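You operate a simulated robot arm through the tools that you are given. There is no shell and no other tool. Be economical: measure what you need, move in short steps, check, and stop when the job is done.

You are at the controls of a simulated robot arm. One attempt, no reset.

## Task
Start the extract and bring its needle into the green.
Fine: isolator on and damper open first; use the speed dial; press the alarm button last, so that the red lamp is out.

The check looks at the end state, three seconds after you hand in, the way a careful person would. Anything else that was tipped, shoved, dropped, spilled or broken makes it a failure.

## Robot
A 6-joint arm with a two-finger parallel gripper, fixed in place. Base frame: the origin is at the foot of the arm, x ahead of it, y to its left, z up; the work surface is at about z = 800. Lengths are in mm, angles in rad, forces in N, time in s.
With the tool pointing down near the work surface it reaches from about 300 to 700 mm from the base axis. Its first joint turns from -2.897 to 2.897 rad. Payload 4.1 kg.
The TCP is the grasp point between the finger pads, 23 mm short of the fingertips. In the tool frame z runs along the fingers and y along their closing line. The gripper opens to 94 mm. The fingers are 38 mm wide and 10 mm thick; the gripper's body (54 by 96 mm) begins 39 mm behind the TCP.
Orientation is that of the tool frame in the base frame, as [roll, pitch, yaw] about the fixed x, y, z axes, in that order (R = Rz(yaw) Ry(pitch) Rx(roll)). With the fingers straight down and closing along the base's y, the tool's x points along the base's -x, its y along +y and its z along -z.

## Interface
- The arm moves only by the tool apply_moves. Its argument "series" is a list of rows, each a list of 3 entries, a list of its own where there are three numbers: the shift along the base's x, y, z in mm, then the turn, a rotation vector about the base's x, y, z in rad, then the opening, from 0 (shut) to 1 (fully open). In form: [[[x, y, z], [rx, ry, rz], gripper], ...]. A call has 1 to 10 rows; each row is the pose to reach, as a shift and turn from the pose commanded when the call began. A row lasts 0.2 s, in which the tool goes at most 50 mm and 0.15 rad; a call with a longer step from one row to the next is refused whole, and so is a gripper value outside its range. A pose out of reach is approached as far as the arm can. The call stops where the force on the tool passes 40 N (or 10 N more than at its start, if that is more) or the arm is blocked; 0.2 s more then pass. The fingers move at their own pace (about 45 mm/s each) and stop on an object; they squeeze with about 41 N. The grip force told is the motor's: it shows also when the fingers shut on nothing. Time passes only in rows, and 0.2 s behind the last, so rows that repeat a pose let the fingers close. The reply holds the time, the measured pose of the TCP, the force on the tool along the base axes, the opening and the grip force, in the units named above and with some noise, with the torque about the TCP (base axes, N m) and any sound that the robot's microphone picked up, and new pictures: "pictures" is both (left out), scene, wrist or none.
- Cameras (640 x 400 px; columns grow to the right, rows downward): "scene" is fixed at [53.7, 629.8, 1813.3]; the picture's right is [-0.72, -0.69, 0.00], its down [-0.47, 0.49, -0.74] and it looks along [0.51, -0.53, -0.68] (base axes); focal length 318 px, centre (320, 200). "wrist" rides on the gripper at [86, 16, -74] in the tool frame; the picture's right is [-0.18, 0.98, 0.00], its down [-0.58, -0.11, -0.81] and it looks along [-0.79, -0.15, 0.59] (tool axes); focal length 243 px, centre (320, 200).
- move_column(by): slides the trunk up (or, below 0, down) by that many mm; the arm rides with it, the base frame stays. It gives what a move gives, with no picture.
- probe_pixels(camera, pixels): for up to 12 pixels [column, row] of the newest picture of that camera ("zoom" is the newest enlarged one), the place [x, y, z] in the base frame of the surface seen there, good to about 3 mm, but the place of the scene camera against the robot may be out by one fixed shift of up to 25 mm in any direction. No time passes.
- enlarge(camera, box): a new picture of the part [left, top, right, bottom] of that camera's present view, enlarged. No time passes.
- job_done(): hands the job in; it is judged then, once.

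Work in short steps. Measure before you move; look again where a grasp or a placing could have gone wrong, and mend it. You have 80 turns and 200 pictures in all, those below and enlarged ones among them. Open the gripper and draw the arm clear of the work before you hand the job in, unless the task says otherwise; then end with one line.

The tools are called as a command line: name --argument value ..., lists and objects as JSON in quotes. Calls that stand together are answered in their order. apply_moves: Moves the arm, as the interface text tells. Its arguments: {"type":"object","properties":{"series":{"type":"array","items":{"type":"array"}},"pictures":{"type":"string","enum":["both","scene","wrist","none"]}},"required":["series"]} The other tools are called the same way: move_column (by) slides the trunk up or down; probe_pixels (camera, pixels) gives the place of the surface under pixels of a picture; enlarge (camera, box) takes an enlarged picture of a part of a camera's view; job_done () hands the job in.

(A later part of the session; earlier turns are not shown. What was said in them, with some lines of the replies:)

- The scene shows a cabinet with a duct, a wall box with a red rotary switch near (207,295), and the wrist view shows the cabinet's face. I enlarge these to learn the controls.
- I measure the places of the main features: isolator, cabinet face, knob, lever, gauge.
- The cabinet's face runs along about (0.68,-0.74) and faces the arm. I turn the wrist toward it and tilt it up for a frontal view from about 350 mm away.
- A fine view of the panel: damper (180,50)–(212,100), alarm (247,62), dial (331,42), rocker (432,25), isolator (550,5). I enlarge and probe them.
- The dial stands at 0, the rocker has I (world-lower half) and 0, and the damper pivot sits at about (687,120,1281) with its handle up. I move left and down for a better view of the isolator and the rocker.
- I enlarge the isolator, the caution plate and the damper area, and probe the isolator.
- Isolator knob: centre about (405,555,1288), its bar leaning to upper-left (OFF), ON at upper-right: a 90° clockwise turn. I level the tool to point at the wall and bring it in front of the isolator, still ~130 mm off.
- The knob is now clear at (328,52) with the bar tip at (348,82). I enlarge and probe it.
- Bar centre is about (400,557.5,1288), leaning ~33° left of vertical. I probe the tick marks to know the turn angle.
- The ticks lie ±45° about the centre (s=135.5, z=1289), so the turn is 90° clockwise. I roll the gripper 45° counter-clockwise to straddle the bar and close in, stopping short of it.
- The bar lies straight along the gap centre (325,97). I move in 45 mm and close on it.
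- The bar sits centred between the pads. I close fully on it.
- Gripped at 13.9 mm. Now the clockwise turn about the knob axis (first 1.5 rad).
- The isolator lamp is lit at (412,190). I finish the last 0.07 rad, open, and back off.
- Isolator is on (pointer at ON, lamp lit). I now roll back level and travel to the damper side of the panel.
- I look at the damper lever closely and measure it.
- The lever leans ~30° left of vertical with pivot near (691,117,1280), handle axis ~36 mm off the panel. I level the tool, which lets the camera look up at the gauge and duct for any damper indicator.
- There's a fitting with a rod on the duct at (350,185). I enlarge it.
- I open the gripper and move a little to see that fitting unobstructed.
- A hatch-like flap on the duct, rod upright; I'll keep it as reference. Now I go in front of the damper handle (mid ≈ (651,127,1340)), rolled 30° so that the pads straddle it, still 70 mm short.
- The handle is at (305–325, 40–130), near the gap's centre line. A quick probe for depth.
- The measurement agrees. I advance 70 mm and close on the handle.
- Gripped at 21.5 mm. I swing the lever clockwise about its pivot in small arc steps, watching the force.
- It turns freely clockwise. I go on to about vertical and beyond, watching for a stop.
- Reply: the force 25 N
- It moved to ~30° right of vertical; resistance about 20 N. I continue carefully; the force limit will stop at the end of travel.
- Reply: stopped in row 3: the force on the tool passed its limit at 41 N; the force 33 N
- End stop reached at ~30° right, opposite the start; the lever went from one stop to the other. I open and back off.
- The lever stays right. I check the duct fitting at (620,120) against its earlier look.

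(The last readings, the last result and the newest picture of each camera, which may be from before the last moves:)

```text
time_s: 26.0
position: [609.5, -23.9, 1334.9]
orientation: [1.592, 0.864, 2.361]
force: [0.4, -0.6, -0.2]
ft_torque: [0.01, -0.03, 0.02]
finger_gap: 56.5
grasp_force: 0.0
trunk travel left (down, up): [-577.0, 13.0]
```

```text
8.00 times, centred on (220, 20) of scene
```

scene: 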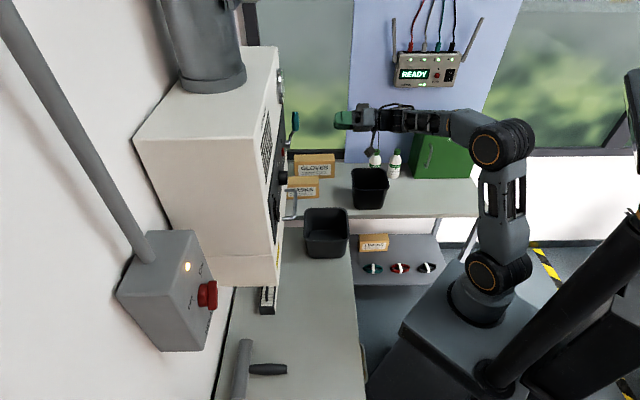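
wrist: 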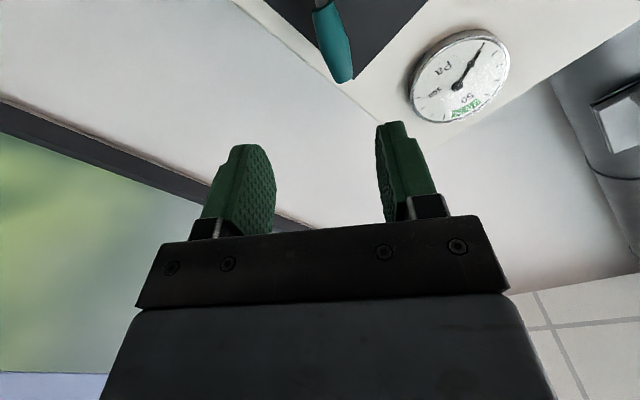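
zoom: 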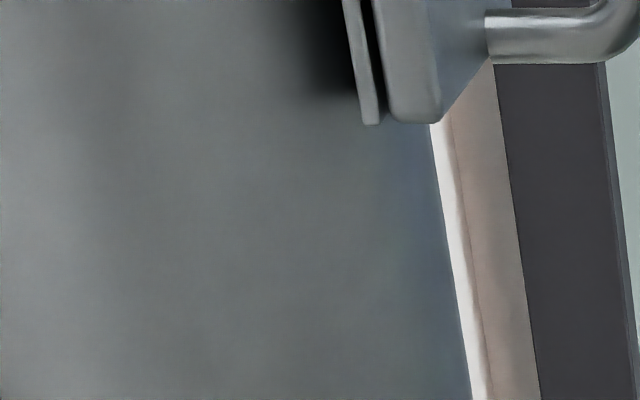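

It is only an access hatch. Next the rocker: the I half (world-lower, z≈1297) stands proud of the 0 half, so 0 is pressed. I level the roll, close the fingers and go in front of the I half.

apply_moves --series '[[[-29, 33, -6], [-0.1026, -0.0972, 0], 0], [[-58, 66, -12], [-0.2052, -0.1944, 0], 0], [[-87, 98, -18], [-0.3078, -0.2916, 0], 0], [[-116, 131, -24], [-0.4104, -0.3888, 0], 0], [[-145, 164, -30], [-0.513, -0.486, 0], 0], [[-174, 197, -36], [-0.513, -0.486, 0], 0], [[-203, 230, -42], [-0.513, -0.486, 0], 0], [[-231, 262, -47], [-0.513, -0.486, 0], 0], [[-231, 262, -47], [-0.513, -0.486, 0], 0]]' --pictures "wrist"

enlarge --camera "wrist" --box '[220, 0, 420, 130]'

```text
time_s: 28.0
position: [378.8, 241.5, 1290.2]
orientation: [-3.132, 1.547, -2.371]
force: [0.0, -0.6, -0.6]
ft_torque: [-0.01, -0.02, -0.02]
finger_gap: 0.1
grasp_force: 40.9
trunk travel left (down, up): [-577.0, 13.0]
```

wrist: 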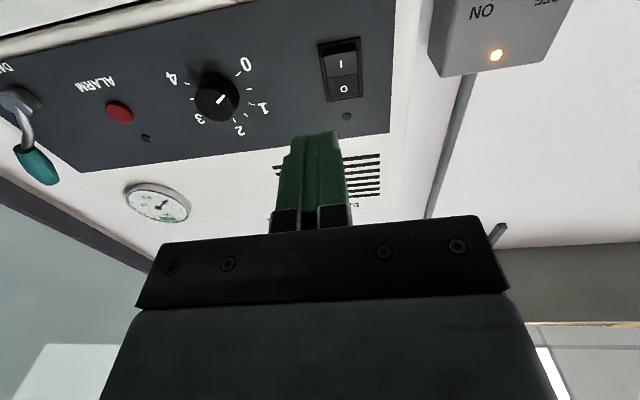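

```text
3.08 times, centred on (320, 65) of wrist
```

zoom: 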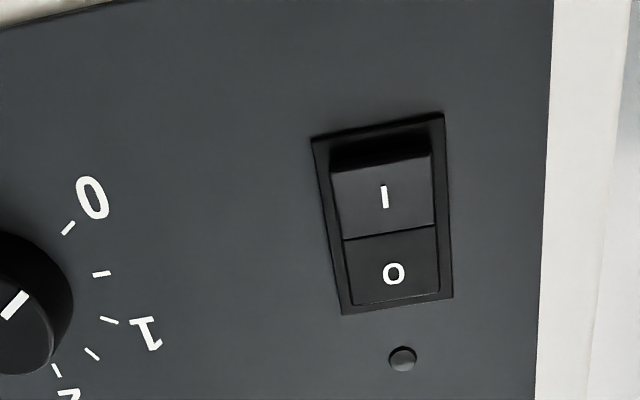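

The I half is clearly proud at (385,165) of the zoom. I probe it and the dial from here.

probe_pixels --camera "zoom" --pixels '[[385, 165], [384, 195], [390, 230], [393, 275], [335, 200], [435, 200], [250, 200], [500, 200], [400, 358]]'

probe_pixels --camera "wrist" --pixels '[[218, 100], [205, 92], [227, 108], [212, 108], [119, 112], [250, 50], [180, 60], [218, 82]]'

```text
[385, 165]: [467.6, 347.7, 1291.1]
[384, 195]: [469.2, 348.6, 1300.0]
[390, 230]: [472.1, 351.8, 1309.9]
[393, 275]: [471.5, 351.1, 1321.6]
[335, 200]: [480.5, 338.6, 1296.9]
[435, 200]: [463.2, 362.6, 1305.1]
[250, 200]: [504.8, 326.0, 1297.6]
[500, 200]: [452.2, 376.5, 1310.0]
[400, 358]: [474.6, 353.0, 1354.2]
```

```text
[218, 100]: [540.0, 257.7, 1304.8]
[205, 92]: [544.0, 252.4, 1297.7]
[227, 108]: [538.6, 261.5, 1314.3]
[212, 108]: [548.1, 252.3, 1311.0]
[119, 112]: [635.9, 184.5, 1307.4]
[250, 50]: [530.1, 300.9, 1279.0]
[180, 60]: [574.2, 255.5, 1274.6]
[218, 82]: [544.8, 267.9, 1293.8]
```

Contact point on I at about (468,348,1295). I advance along the normal, contact expected at TCP (452,332), and press 8 mm further.

apply_moves --series '[[[18, 28, 3], [0, 0, 0], 0], [[37, 56, 5], [0, 0, 0], 0], [[55, 73, 5], [0, 0, 0], 0], [[70, 87.5, 5], [0, 0, 0], 0], [[74, 91.4, 5], [0, 0, 0], 0], [[77, 94.3, 5], [0, 0, 0], 0], [[79, 96.3, 5], [0, 0, 0], 0]]'

```text
time_s: 29.6
position: [451.5, 332.9, 1291.8]
orientation: [-3.106, 1.545, -2.343]
force: [-23.7, -14.7, -8.9]
ft_torque: [0.08, -0.22, 0.3]
finger_gap: 0.0
grasp_force: 41.1
trunk travel left (down, up): [-577.0, 13.0]
```

scene: 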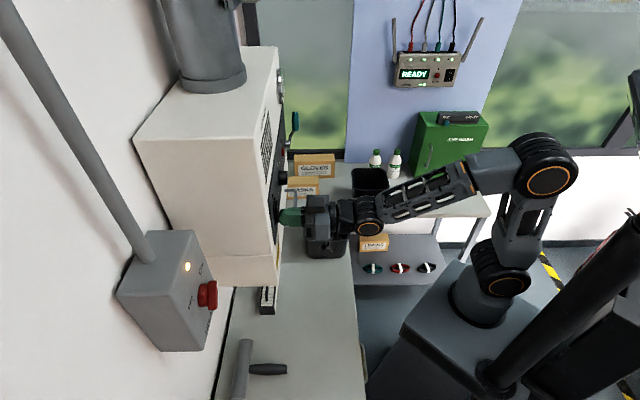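
wrist: 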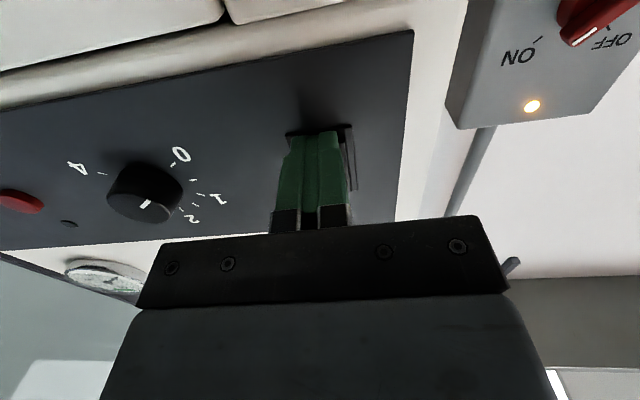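

Pressing at ~28 N, no lamp in view yet. I press a bit more, higher by 3 mm, then back off to look.

apply_moves --series '[[[2, 2, 1], [0, 0, 0], 0], [[4, 4, 1], [0, 0, 0], 0], [[6, 6, 1], [0, 0, 0], 0]]' --pictures "none"

apply_moves --series '[[[-25, -25, 0], [0, 0, 0], 0], [[-50, -50, 0], [0, 0, 0], 0], [[-75, -75, 0], [0, 0, 0], 0], [[-75, -75, 0], [0, 0, 0], 0]]' --pictures "wrist"

enlarge --camera "wrist" --box '[240, 0, 600, 170]'

```text
time_s: 29.9
position: [453.1, 333.8, 1291.7]
orientation: [-3.108, 1.542, -2.344]
force: [-24.0, -17.0, 0.3]
ft_torque: [0.41, -0.36, 0.27]
finger_gap: 0.2
grasp_force: 41.3
trunk travel left (down, up): [-577.0, 13.0]
stopped in row 1: the force on the tool passed its limit at 44 N (the readings are from after the stop); the commanded pose is now the measured one
```

```text
time_s: 30.9
position: [383.5, 261.2, 1287.4]
orientation: [-3.126, 1.54, -2.368]
force: [-0.6, -1.1, 0.0]
ft_torque: [0.0, 0.0, 0.02]
finger_gap: 0.0
grasp_force: 40.7
trunk travel left (down, up): [-577.0, 13.0]
```

wrist: 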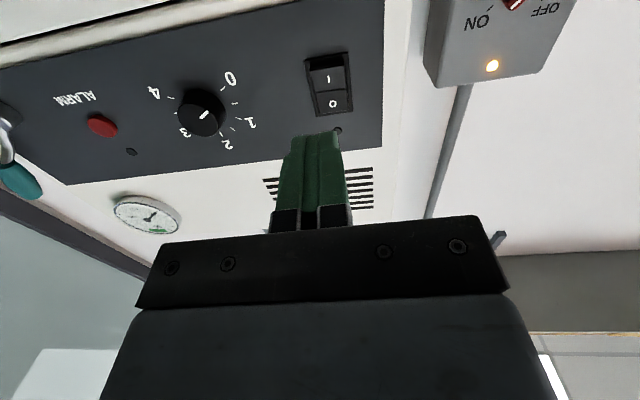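

```text
1.78 times, centred on (420, 85) of wrist
```

zoom: 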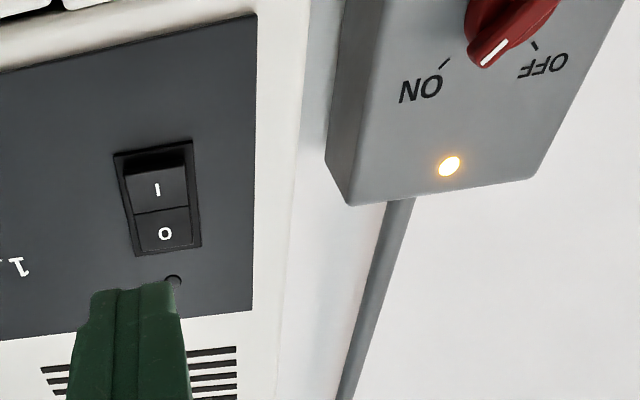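

The rocker did not flip: torque shows contact at the finger's upper edge (z≈1311, the pivot), so the flat tip bridges it. I tilt the tool ~25° downward so that just the leading corner meets the I end, and press again.

apply_moves --series '[[[8, 9, 1], [-0.0973, 0.1007, 0], 0], [[16, 18, 2], [-0.1947, 0.2013, 0], 0], [[30, 32, 3], [-0.292, 0.302, 0], 0], [[50, 52, 3], [-0.292, 0.302, 0], 0], [[60, 62, 3], [-0.292, 0.302, 0], 0], [[64, 66, 3], [-0.292, 0.302, 0], 0], [[68, 70, 3], [-0.292, 0.302, 0], 0], [[71, 73, 3], [-0.292, 0.302, 0], 0], [[73, 75, 3], [-0.292, 0.302, 0], 0]]' --pictures "wrist"

```text
time_s: 33.0
position: [448.3, 330.3, 1294.7]
orientation: [-3.135, 1.118, -2.37]
force: [-24.6, -24.0, 4.4]
ft_torque: [0.28, -0.19, 0.0]
finger_gap: 0.0
grasp_force: 41.2
out of reach, approached as far as the arm can: row 3
trunk travel left (down, up): [-577.0, 13.0]
stopped in row 9: the force on the tool passed its limit at 42 N (the readings are from after the stop); the commanded pose is now the measured one
```

wrist: 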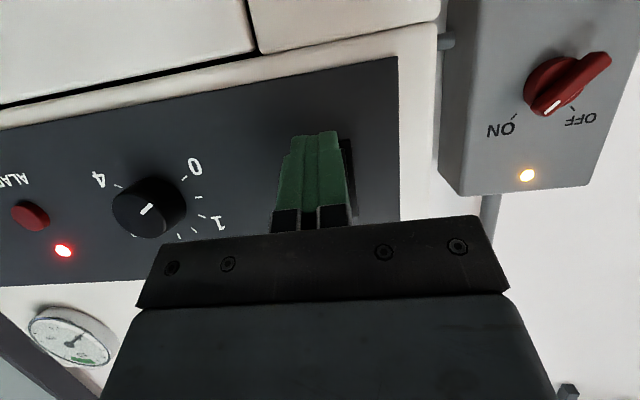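

The alarm lamp lit at (63,250): the extract has started. I back off and look.

apply_moves --series '[[[-25, -25, 0], [0, 0, 0], 0], [[-50, -50, 0], [0, 0, 0], 0], [[-75, -75, 0], [0, 0, 0], 0.3], [[-95, -95, 0], [0, 0, 0], 0.5], [[-95, -95, 0], [0, 0, 0], 0.5]]' --pictures "wrist"

enlarge --camera "wrist" --box '[40, 0, 400, 180]'

```text
time_s: 34.2
position: [359.8, 242.1, 1293.7]
orientation: [-3.133, 1.112, -2.371]
force: [-0.2, -0.3, 0.1]
ft_torque: [0.03, 0.0, 0.01]
finger_gap: 47.0
grasp_force: 0.0
trunk travel left (down, up): [-577.0, 13.0]
```

wrist: 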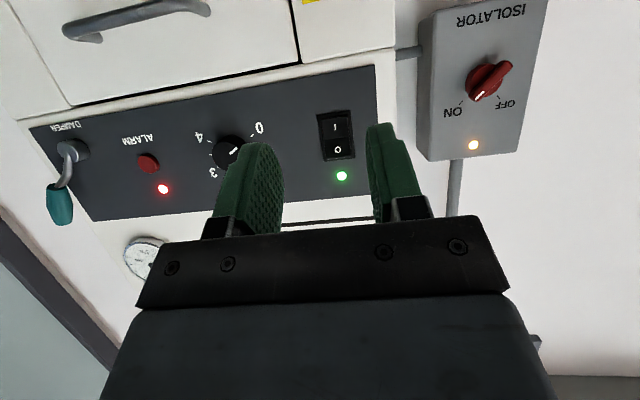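

```text
1.78 times, centred on (220, 90) of wrist
```

zoom: 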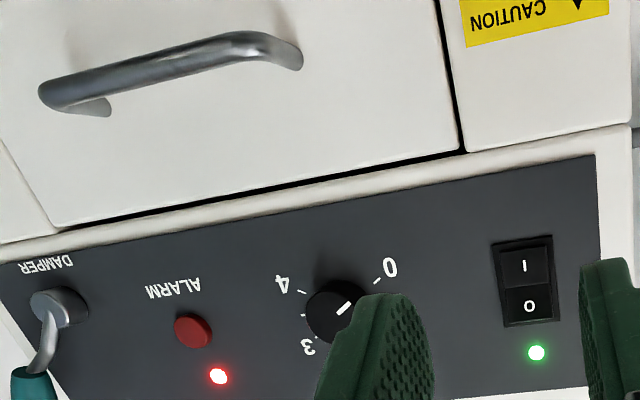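

Green run lamp lit, red alarm lit. Now the dial: I level the tool and come in front of the knob (≈(543,257,1306)) to measure it.

apply_moves --series '[[[15, -15, 3], [0.0783, -0.081, 0], 0.6], [[30, -30, 6], [0.1565, -0.162, 0], 0.6], [[45, -40, 9], [0.2348, -0.243, 0], 0.6], [[55, -50, 12], [0.313, -0.324, 0], 0.6], [[65, -60, 12], [0.313, -0.324, 0], 0.6], [[65, -60, 12], [0.313, -0.324, 0], 0.6]]' --pictures "wrist"

enlarge --camera "wrist" --box '[220, 0, 420, 130]'

```text
time_s: 35.6
position: [423.7, 180.7, 1302.0]
orientation: [-2.938, 1.567, -2.174]
force: [0.4, -0.1, -0.4]
ft_torque: [0.0, 0.02, -0.02]
finger_gap: 56.6
grasp_force: 0.1
out of reach, approached as far as the arm can: row 1
trunk travel left (down, up): [-577.0, 13.0]
```

wrist: 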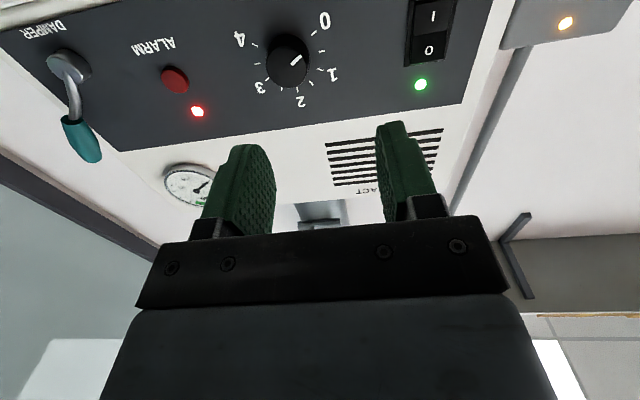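

```text
3.08 times, centred on (320, 65) of wrist
```

zoom: 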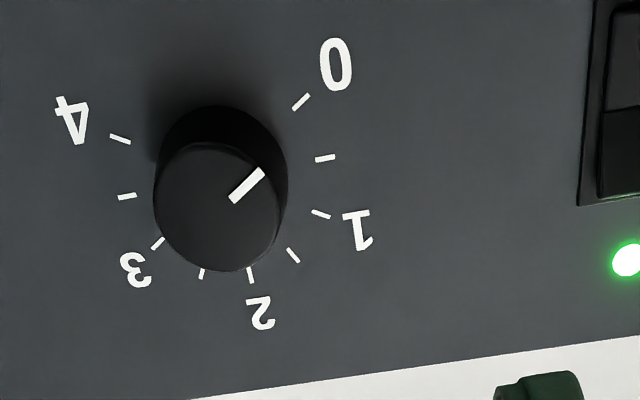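

I probe the knob's face edges.

probe_pixels --camera "zoom" --pixels '[[160, 207], [273, 207], [216, 150], [222, 263], [217, 207], [300, 101], [120, 138], [250, 275], [325, 158], [128, 196]]'

```text
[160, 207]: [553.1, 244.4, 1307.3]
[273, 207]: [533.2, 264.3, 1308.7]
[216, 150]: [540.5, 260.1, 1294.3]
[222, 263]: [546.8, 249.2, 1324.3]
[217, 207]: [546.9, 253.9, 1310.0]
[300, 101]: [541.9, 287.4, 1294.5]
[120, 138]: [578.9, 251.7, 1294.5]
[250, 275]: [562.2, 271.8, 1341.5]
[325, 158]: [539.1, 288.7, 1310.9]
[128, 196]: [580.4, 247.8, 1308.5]
```

Knob: axis at s≈-205, z≈1310, Ø30, scale 60° per unit clockwise from 0. I roll the gripper CCW by 1.3 rad, so as to have room to turn clockwise, and come close.

apply_moves --series '[[[8, 3, 1], [-0.1036, -0.1007, 0], 0.6], [[17, 6, 2], [-0.2071, -0.2013, 0], 0.6], [[25, 9, 3], [-0.3107, -0.302, 0], 0.6], [[33, 12, 4], [-0.4142, -0.4027, 0], 0.6], [[42, 15, 5], [-0.5178, -0.5033, 0], 0.6], [[50, 18, 6], [-0.6213, -0.604, 0], 0.6], [[58, 21, 7], [-0.7249, -0.7047, 0], 0.6], [[66, 24, 8], [-0.8284, -0.8053, 0], 0.6], [[74.8, 27.9, 8], [-0.932, -0.906, 0], 0.6], [[74.8, 27.9, 8], [-0.932, -0.906, 0], 0.6]]' --pictures "wrist"

```text
time_s: 37.8
position: [497.0, 209.0, 1313.2]
orientation: [-1.561, 0.269, -0.805]
force: [0.2, 0.0, 0.5]
ft_torque: [0.01, 0.03, -0.02]
finger_gap: 56.6
grasp_force: 0.0
trunk travel left (down, up): [-577.0, 13.0]
```

wrist: 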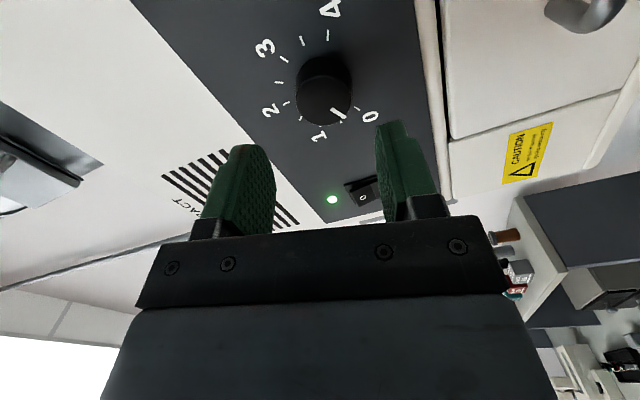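

The knob lies centred in the gap (323,97). I advance and close on it.

apply_moves --series '[[[14, 13, -1], [0, 0, 0], 0.6], [[28, 26, -2], [0, 0, 0], 0.6], [[41, 39.2, -2.5], [0, 0, 0], 0.6], [[41, 39.2, -2.5], [0, 0, 0], 0.6], [[41, 39.2, -2.5], [0, 0, 0], 0], [[41, 39.2, -2.5], [0, 0, 0], 0], [[41, 39.2, -2.5], [0, 0, 0], 0]]' --pictures "wrist"

```text
time_s: 39.4
position: [537.6, 247.5, 1311.0]
orientation: [-1.565, 0.27, -0.807]
force: [2.1, 1.9, 1.4]
ft_torque: [0.03, 0.01, -0.14]
finger_gap: 36.8
grasp_force: 44.9
trunk travel left (down, up): [-577.0, 13.0]
```

wrist: 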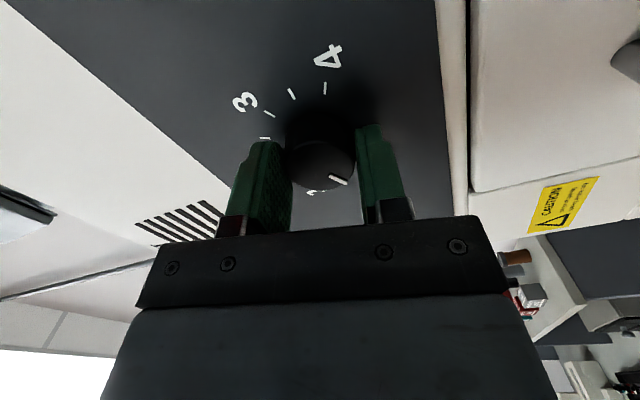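

Gripped, well centred. I turn 1.5 rad clockwise and look at the gauge.

apply_moves --series '[[[0, 0, 0], [0.107, 0.1045, 0], 0], [[0, 0, 0], [0.214, 0.209, 0], 0], [[0, 0, 0], [0.321, 0.3135, 0], 0], [[0, 0, 0], [0.428, 0.418, 0], 0], [[0, 0, 0], [0.535, 0.5225, 0], 0], [[0, 0, 0], [0.642, 0.627, 0], 0], [[0, 0, 0], [0.749, 0.7315, 0], 0], [[0, 0, 0], [0.856, 0.836, 0], 0], [[0, 0, 0], [0.963, 0.9405, 0], 0], [[0, 0, 0], [1.07, 1.045, 0], 0]]' --pictures "wrist"

enlarge --camera "wrist" --box '[0, 120, 240, 320]'

```text
time_s: 41.6
position: [537.6, 248.1, 1309.2]
orientation: [1.609, 1.372, 2.374]
force: [-2.6, -1.7, 13.0]
ft_torque: [-0.36, 0.38, 0.19]
finger_gap: 36.4
grasp_force: 44.7
trunk travel left (down, up): [-577.0, 13.0]
```

wrist: 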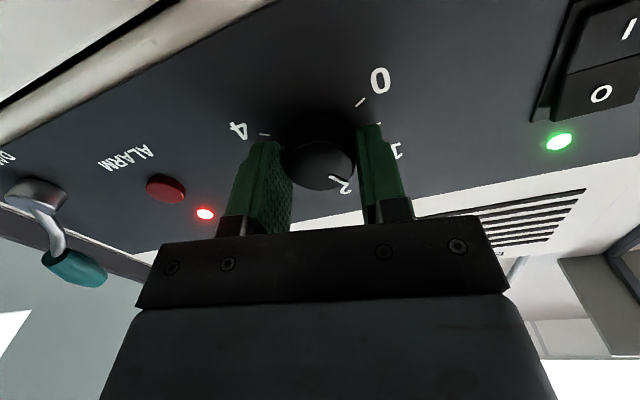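

```text
2.00 times, centred on (120, 220) of wrist
```

zoom: 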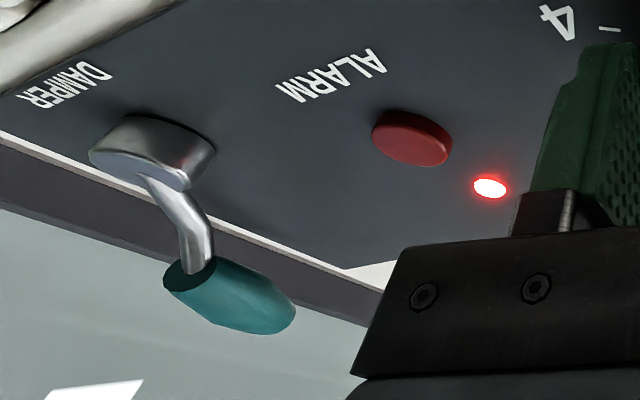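

Pointer near 1.5; the gauge is hidden by the gripper. I turn 0.75 rad more (≈2.2), release and back off to read it.

apply_moves --series '[[[0, 0, 0], [0.107, 0.1045, 0], 0], [[0, 0, 0], [0.214, 0.209, 0], 0], [[0, 0, 0], [0.321, 0.3135, 0], 0], [[0, 0, 0], [0.428, 0.418, 0], 0], [[0, 0, 0], [0.535, 0.5225, 0], 0], [[0, 0, 0], [0.535, 0.5225, 0], 0.6], [[0, 0, 0], [0.535, 0.5225, 0], 0.6], [[-25, -24, 0], [0.535, 0.5225, 0], 0.6], [[-57, -56, 0], [0.535, 0.5225, 0], 0.6], [[-90, -88, 0], [0.535, 0.5225, 0], 0.6]]' --pictures "wrist"

```text
time_s: 43.8
position: [446.1, 159.9, 1310.2]
orientation: [1.585, 0.63, 2.355]
force: [0.0, 0.1, -0.2]
ft_torque: [-0.01, 0.03, 0.0]
finger_gap: 56.4
grasp_force: 0.1
trunk travel left (down, up): [-577.0, 13.0]
```

wrist: 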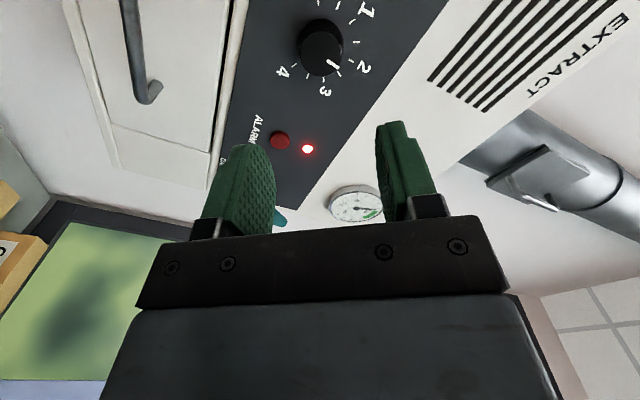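

The gauge is visible at (355,205). I enlarge it and the knob.

enlarge --camera "wrist" --box '[310, 170, 390, 230]'

enlarge --camera "wrist" --box '[260, 0, 390, 110]'

```text
6.67 times, centred on (350, 200) of wrist
```

zoom: 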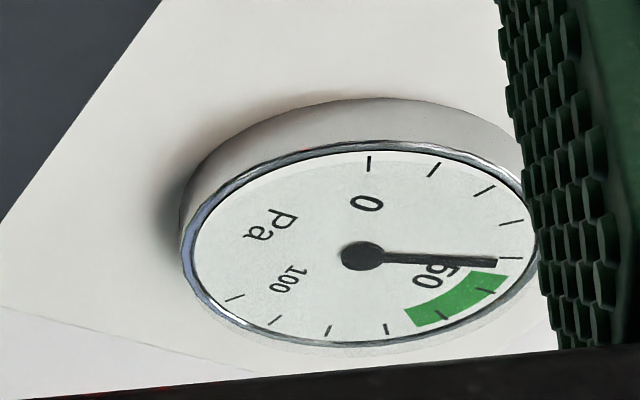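

```text
3.64 times, centred on (325, 55) of wrist
```

zoom: 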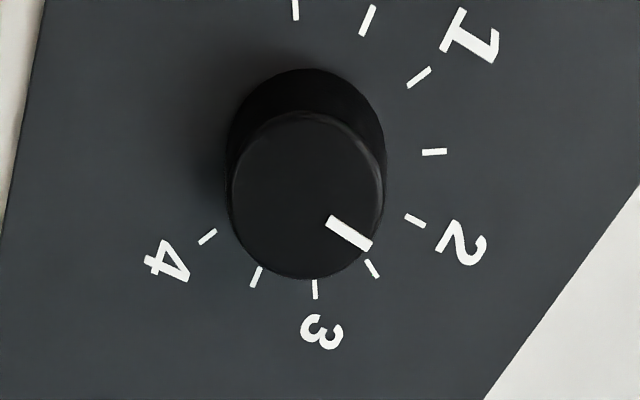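

Needle at ~40 Pa (dial ≈2.15); green runs ~46–64. I re-grip the knob and turn about 0.47 rad more.

apply_moves --series '[[[33, 32, 0], [0, 0, 0], 0.6], [[63, 62, 0], [0, 0, 0], 0.6], [[90, 88, 0], [0, 0, 0], 0.6], [[90, 88, 0], [0, 0, 0], 0.5], [[90, 88, 0], [0, 0, 0], 0], [[90, 88, 0], [0, 0, 0], 0], [[90, 88, 0], [0, 0, 0], 0]]' --pictures "wrist"

```text
time_s: 45.4
position: [535.4, 246.9, 1310.3]
orientation: [1.578, 0.634, 2.353]
force: [-0.2, 9.5, 19.0]
ft_torque: [0.17, -0.23, 0.72]
finger_gap: 36.1
grasp_force: 44.8
trunk travel left (down, up): [-577.0, 13.0]
```

wrist: 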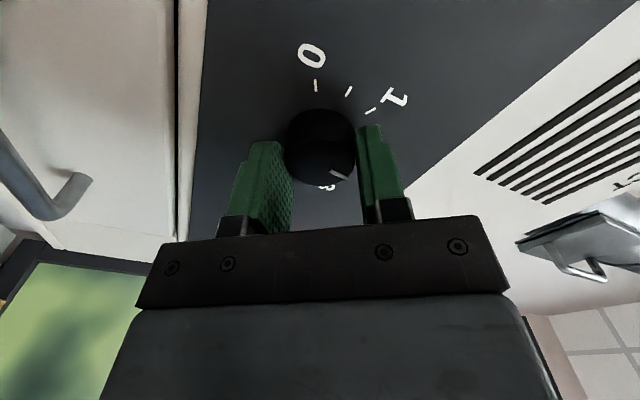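

Gripped again at 36 mm. I turn 0.47 rad clockwise, release and back off the same way.

apply_moves --series '[[[0, 0, -1], [0.084, 0.082, 0], 0], [[0, 0, -1], [0.168, 0.164, 0], 0], [[0, 0, -1], [0.252, 0.246, 0], 0], [[0, 0, -1], [0.337, 0.327, 0], 0], [[0, 0, -1], [0.337, 0.327, 0], 0.6], [[0, 0, -1], [0.337, 0.327, 0], 0.6], [[-25, -24, 0], [0.337, 0.327, 0], 0.6], [[-57, -56, 0], [0.337, 0.327, 0], 0.6], [[-90, -88, 0], [0.25, 0.24, 0], 0.6], [[-90, -88, 0], [0.15, 0.14, 0], 0.6]]' --pictures "wrist"

enlarge --camera "wrist" --box '[310, 130, 410, 230]'

enlarge --camera "wrist" --box '[260, 0, 390, 110]'

```text
time_s: 47.6
position: [448.0, 163.3, 1309.4]
orientation: [1.58, 0.424, 2.353]
force: [0.1, -0.8, 0.3]
ft_torque: [-0.02, 0.0, 0.01]
finger_gap: 56.6
grasp_force: 0.0
trunk travel left (down, up): [-577.0, 13.0]
```

wrist: 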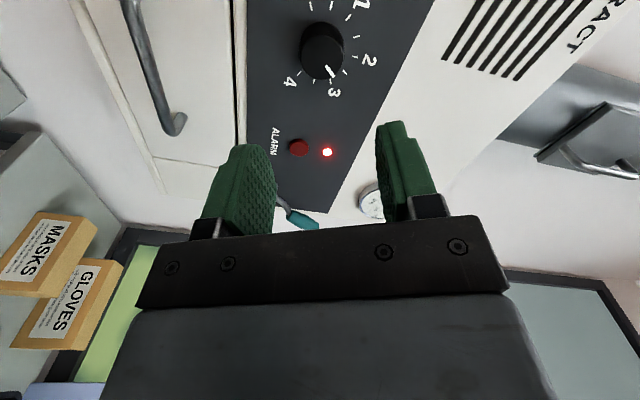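

```text
4.00 times, centred on (360, 180) of wrist
```

zoom: 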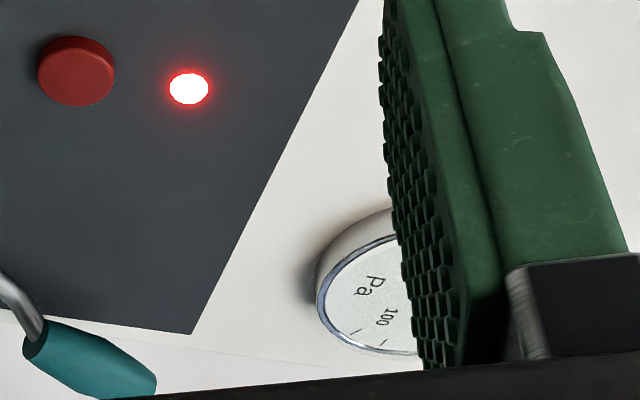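

```text
3.64 times, centred on (325, 55) of wrist
```

zoom: 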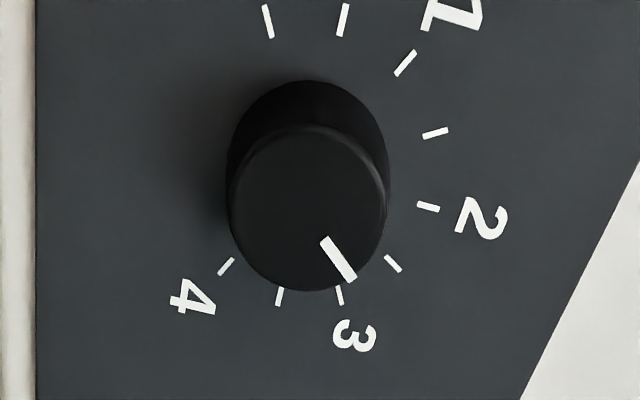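

Dial now about 2.6. I roll level, shut the fingers and move in front of the alarm button, from where the gauge should be visible.

apply_moves --series '[[[10, -11, 0], [-0.103, -0.1, 0], 0], [[20, -22, 0], [-0.2055, -0.2, 0], 0], [[30, -33, 0], [-0.308, -0.3, 0], 0], [[40, -44, 0], [-0.411, -0.4, 0], 0], [[50, -55, 0], [-0.514, -0.5, 0], 0], [[60, -66, 0], [-0.6165, -0.6, 0], 0], [[70, -77, 0], [-0.719, -0.7, 0], 0], [[83, -86, 0], [-0.822, -0.8, 0], 0], [[83, -86, 0], [-0.822, -0.8, 0], 0]]' --pictures "wrist"

enlarge --camera "wrist" --box '[180, 80, 330, 190]'

```text
time_s: 49.6
position: [530.8, 74.2, 1308.4]
orientation: [-2.916, 1.562, -2.145]
force: [-0.4, 0.0, 0.3]
ft_torque: [-0.01, 0.02, -0.02]
finger_gap: 0.0
grasp_force: 40.8
trunk travel left (down, up): [-577.0, 13.0]
```

wrist: 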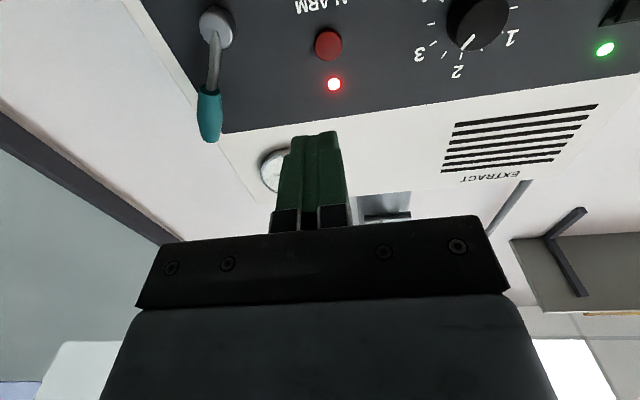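

```text
3.64 times, centred on (255, 135) of wrist
```

zoom: 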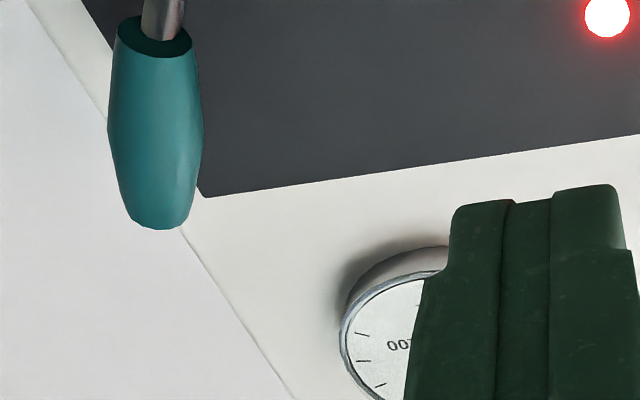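

The gauge is hidden behind the fingers; I step left and up for a clear reading.

apply_moves --series '[[[-20, 20, 20], [0, 0, 0], 0], [[-40, 40, 40], [0, 0, 0], 0], [[-57, 57, 60], [0, 0, 0], 0], [[-57, 57, 60], [0, 0, 0], 0]]' --pictures "wrist"

enlarge --camera "wrist" --box '[140, 80, 300, 200]'

```text
time_s: 50.6
position: [474.3, 132.8, 1368.0]
orientation: [3.062, 1.561, -2.452]
force: [-0.3, -0.7, 0.6]
ft_torque: [0.02, 0.01, 0.01]
finger_gap: 0.1
grasp_force: 41.2
trunk travel left (down, up): [-577.0, 13.0]
```

wrist: 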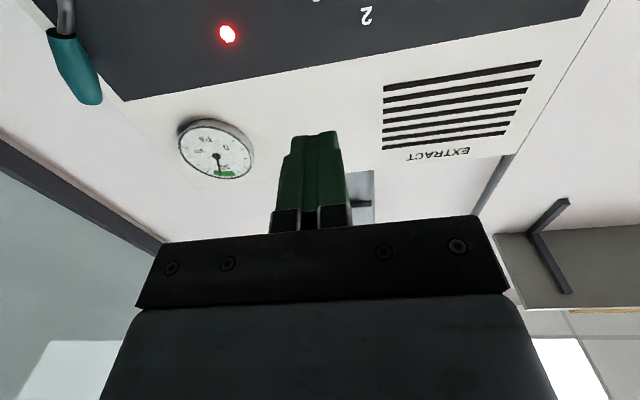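

```text
3.33 times, centred on (220, 140) of wrist
```

zoom: 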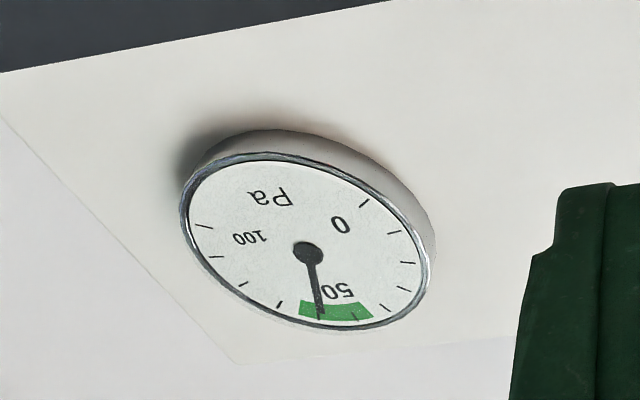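

The needle is in the green near 60, toward its high end (~64). I wait two seconds to see if it is steady.

apply_moves --series '[[[0, 0, 0], [0, 0, 0], 0], [[0, 0, 0], [0, 0, 0], 0], [[0, 0, 0], [0, 0, 0], 0], [[0, 0, 0], [0, 0, 0], 0], [[0, 0, 0], [0, 0, 0], 0], [[0, 0, 0], [0, 0, 0], 0], [[0, 0, 0], [0, 0, 0], 0], [[0, 0, 0], [0, 0, 0], 0], [[0, 0, 0], [0, 0, 0], 0], [[0, 0, 0], [0, 0, 0], 0]]' --pictures "none"

enlarge --camera "wrist" --box '[170, 100, 270, 190]'

```text
time_s: 52.8
position: [475.1, 133.1, 1368.8]
orientation: [3.088, 1.562, -2.428]
force: [0.6, -0.4, -0.1]
ft_torque: [-0.01, -0.02, -0.02]
finger_gap: 0.1
grasp_force: 41.0
trunk travel left (down, up): [-577.0, 13.0]
```

```text
4.44 times, centred on (220, 145) of wrist
```

zoom: 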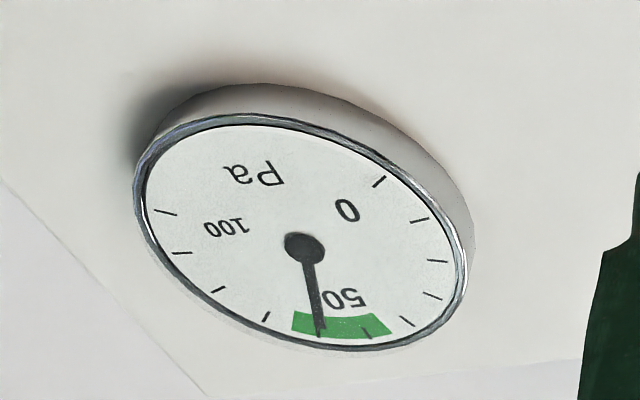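

Steady at ~60, inside the green. Now the alarm button, centre ≈ (637,183.5,1310): I line up, then advance to press gently.

apply_moves --series '[[[20, -20, -29], [0, 0, 0], 0], [[57, -30, -58.5], [0, 0, 0], 0], [[90, -20, -58.5], [0, 0, 0], 0], [[110, -1.5, -58.5], [0, 0, 0], 0], [[128, 16, -58.5], [0, 0, 0], 0], [[142, 30, -58.5], [0, 0, 0], 0], [[146, 34, -58.5], [0, 0, 0], 0], [[149, 37, -58.5], [0, 0, 0], 0], [[152, 40, -58.5], [0, 0, 0], 0]]'

```text
time_s: 54.8
position: [626.0, 171.1, 1310.7]
orientation: [3.066, 1.564, -2.449]
force: [-9.4, -6.6, -3.3]
ft_torque: [0.05, -0.01, 0.04]
finger_gap: 0.0
grasp_force: 41.0
trunk travel left (down, up): [-577.0, 13.0]
heard: click
```

scene: 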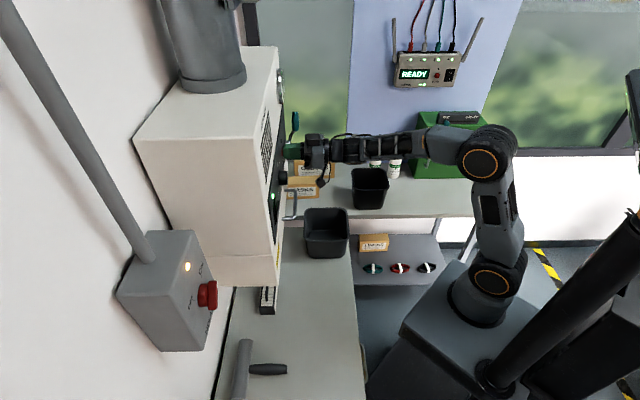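
wrist: 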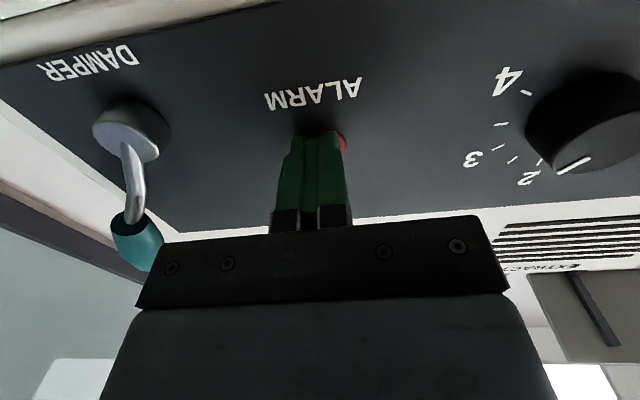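

A click was heard. I withdraw along the normal, step aside, and check lamps and gauge.

apply_moves --series '[[[-28, -28, 0], [0, 0, 0], 0], [[-60, -60, 0], [0, 0, 0], 0], [[-92, -92, 0], [0, 0, 0], 0.3], [[-120, -80, 20], [0, 0, 0], 0.5], [[-140, -55, 45], [0, 0, 0], 0.5], [[-155, -40, 60], [0, 0, 0], 0.5], [[-155, -40, 60], [0, 0, 0], 0.5]]'

enlarge --camera "wrist" --box '[140, 0, 320, 190]'

```text
time_s: 56.4
position: [470.8, 129.0, 1371.9]
orientation: [3.017, 1.563, -2.498]
force: [-0.3, 0.0, -1.0]
ft_torque: [0.01, 0.01, 0.01]
finger_gap: 46.9
grasp_force: 0.0
trunk travel left (down, up): [-577.0, 13.0]
```

scene: 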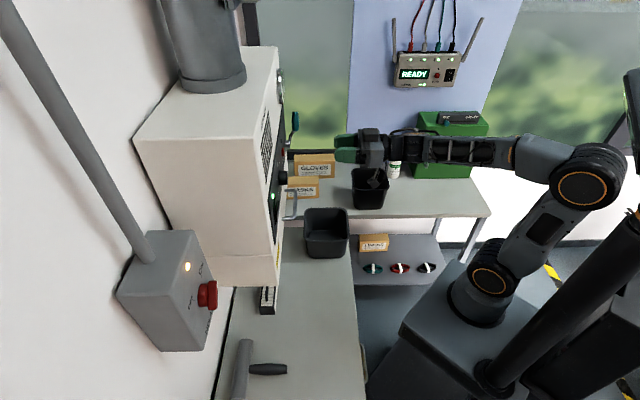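
wrist: 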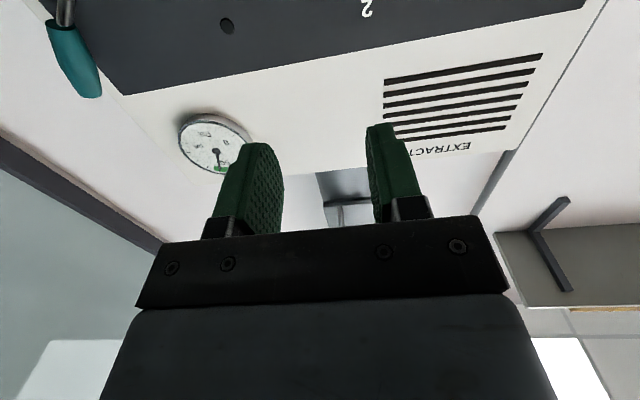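

```text
2.11 times, centred on (230, 95) of wrist
```

zoom: 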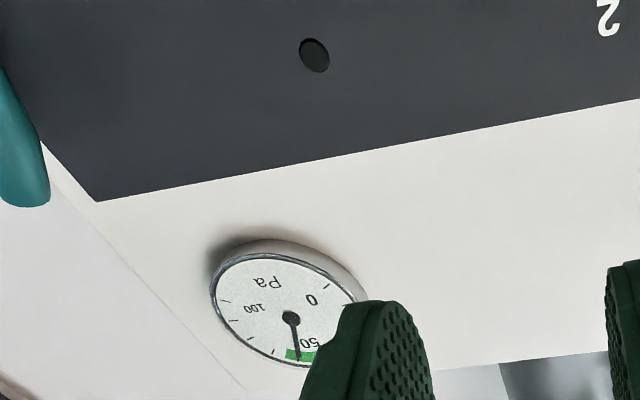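

The red lamp is out and the needle stays in the green. I draw the arm further back and tilt for a last wide check.

apply_moves --series '[[[-25, -10, 10], [-0.09, 0.093, 0], 0.5], [[-50, -20, 20], [-0.18, 0.186, 0], 0.5], [[-75, -25, 25], [-0.27, 0.279, 0], 0.5], [[-100, -25, 25], [-0.36, 0.372, 0], 0.5], [[-120, -25, 25], [-0.36, 0.372, 0], 0.5], [[-120, -25, 25], [-0.36, 0.372, 0], 0.5]]'

enlarge --camera "wrist" --box '[120, 0, 600, 200]'

```text
time_s: 57.8
position: [354.2, 105.8, 1396.7]
orientation: [3.14, 1.046, -2.372]
force: [-0.6, 0.1, -0.2]
ft_torque: [-0.01, -0.01, 0.0]
finger_gap: 47.0
grasp_force: 0.0
trunk travel left (down, up): [-577.0, 13.0]
```

scene: 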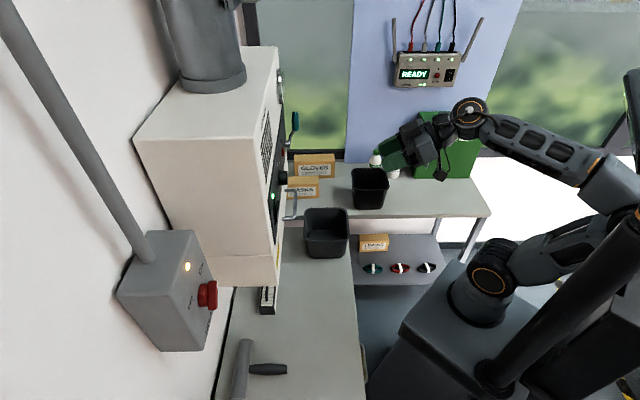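
wrist: 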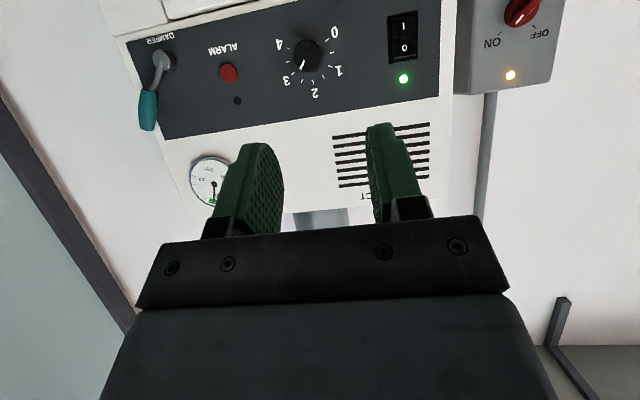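

```text
1.33 times, centred on (360, 100) of wrist
```

zoom: 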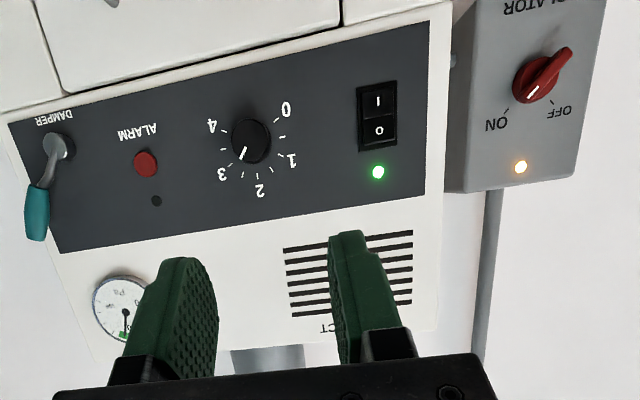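

Isolator lamp and green run lamp are lit, the needle is in the green, the red lamp is out, and nothing is disturbed. The arm is clear, so I hand in.

job_done

```text
The job is handed in.
```

The extract is running and its needle is steady in the green at about 60 Pa. The isolator is on, the damper lever is at the stop opposite where it started (taken as open, since it has no open/shut marks), and I pressed the alarm button last, so the red lamp is out.
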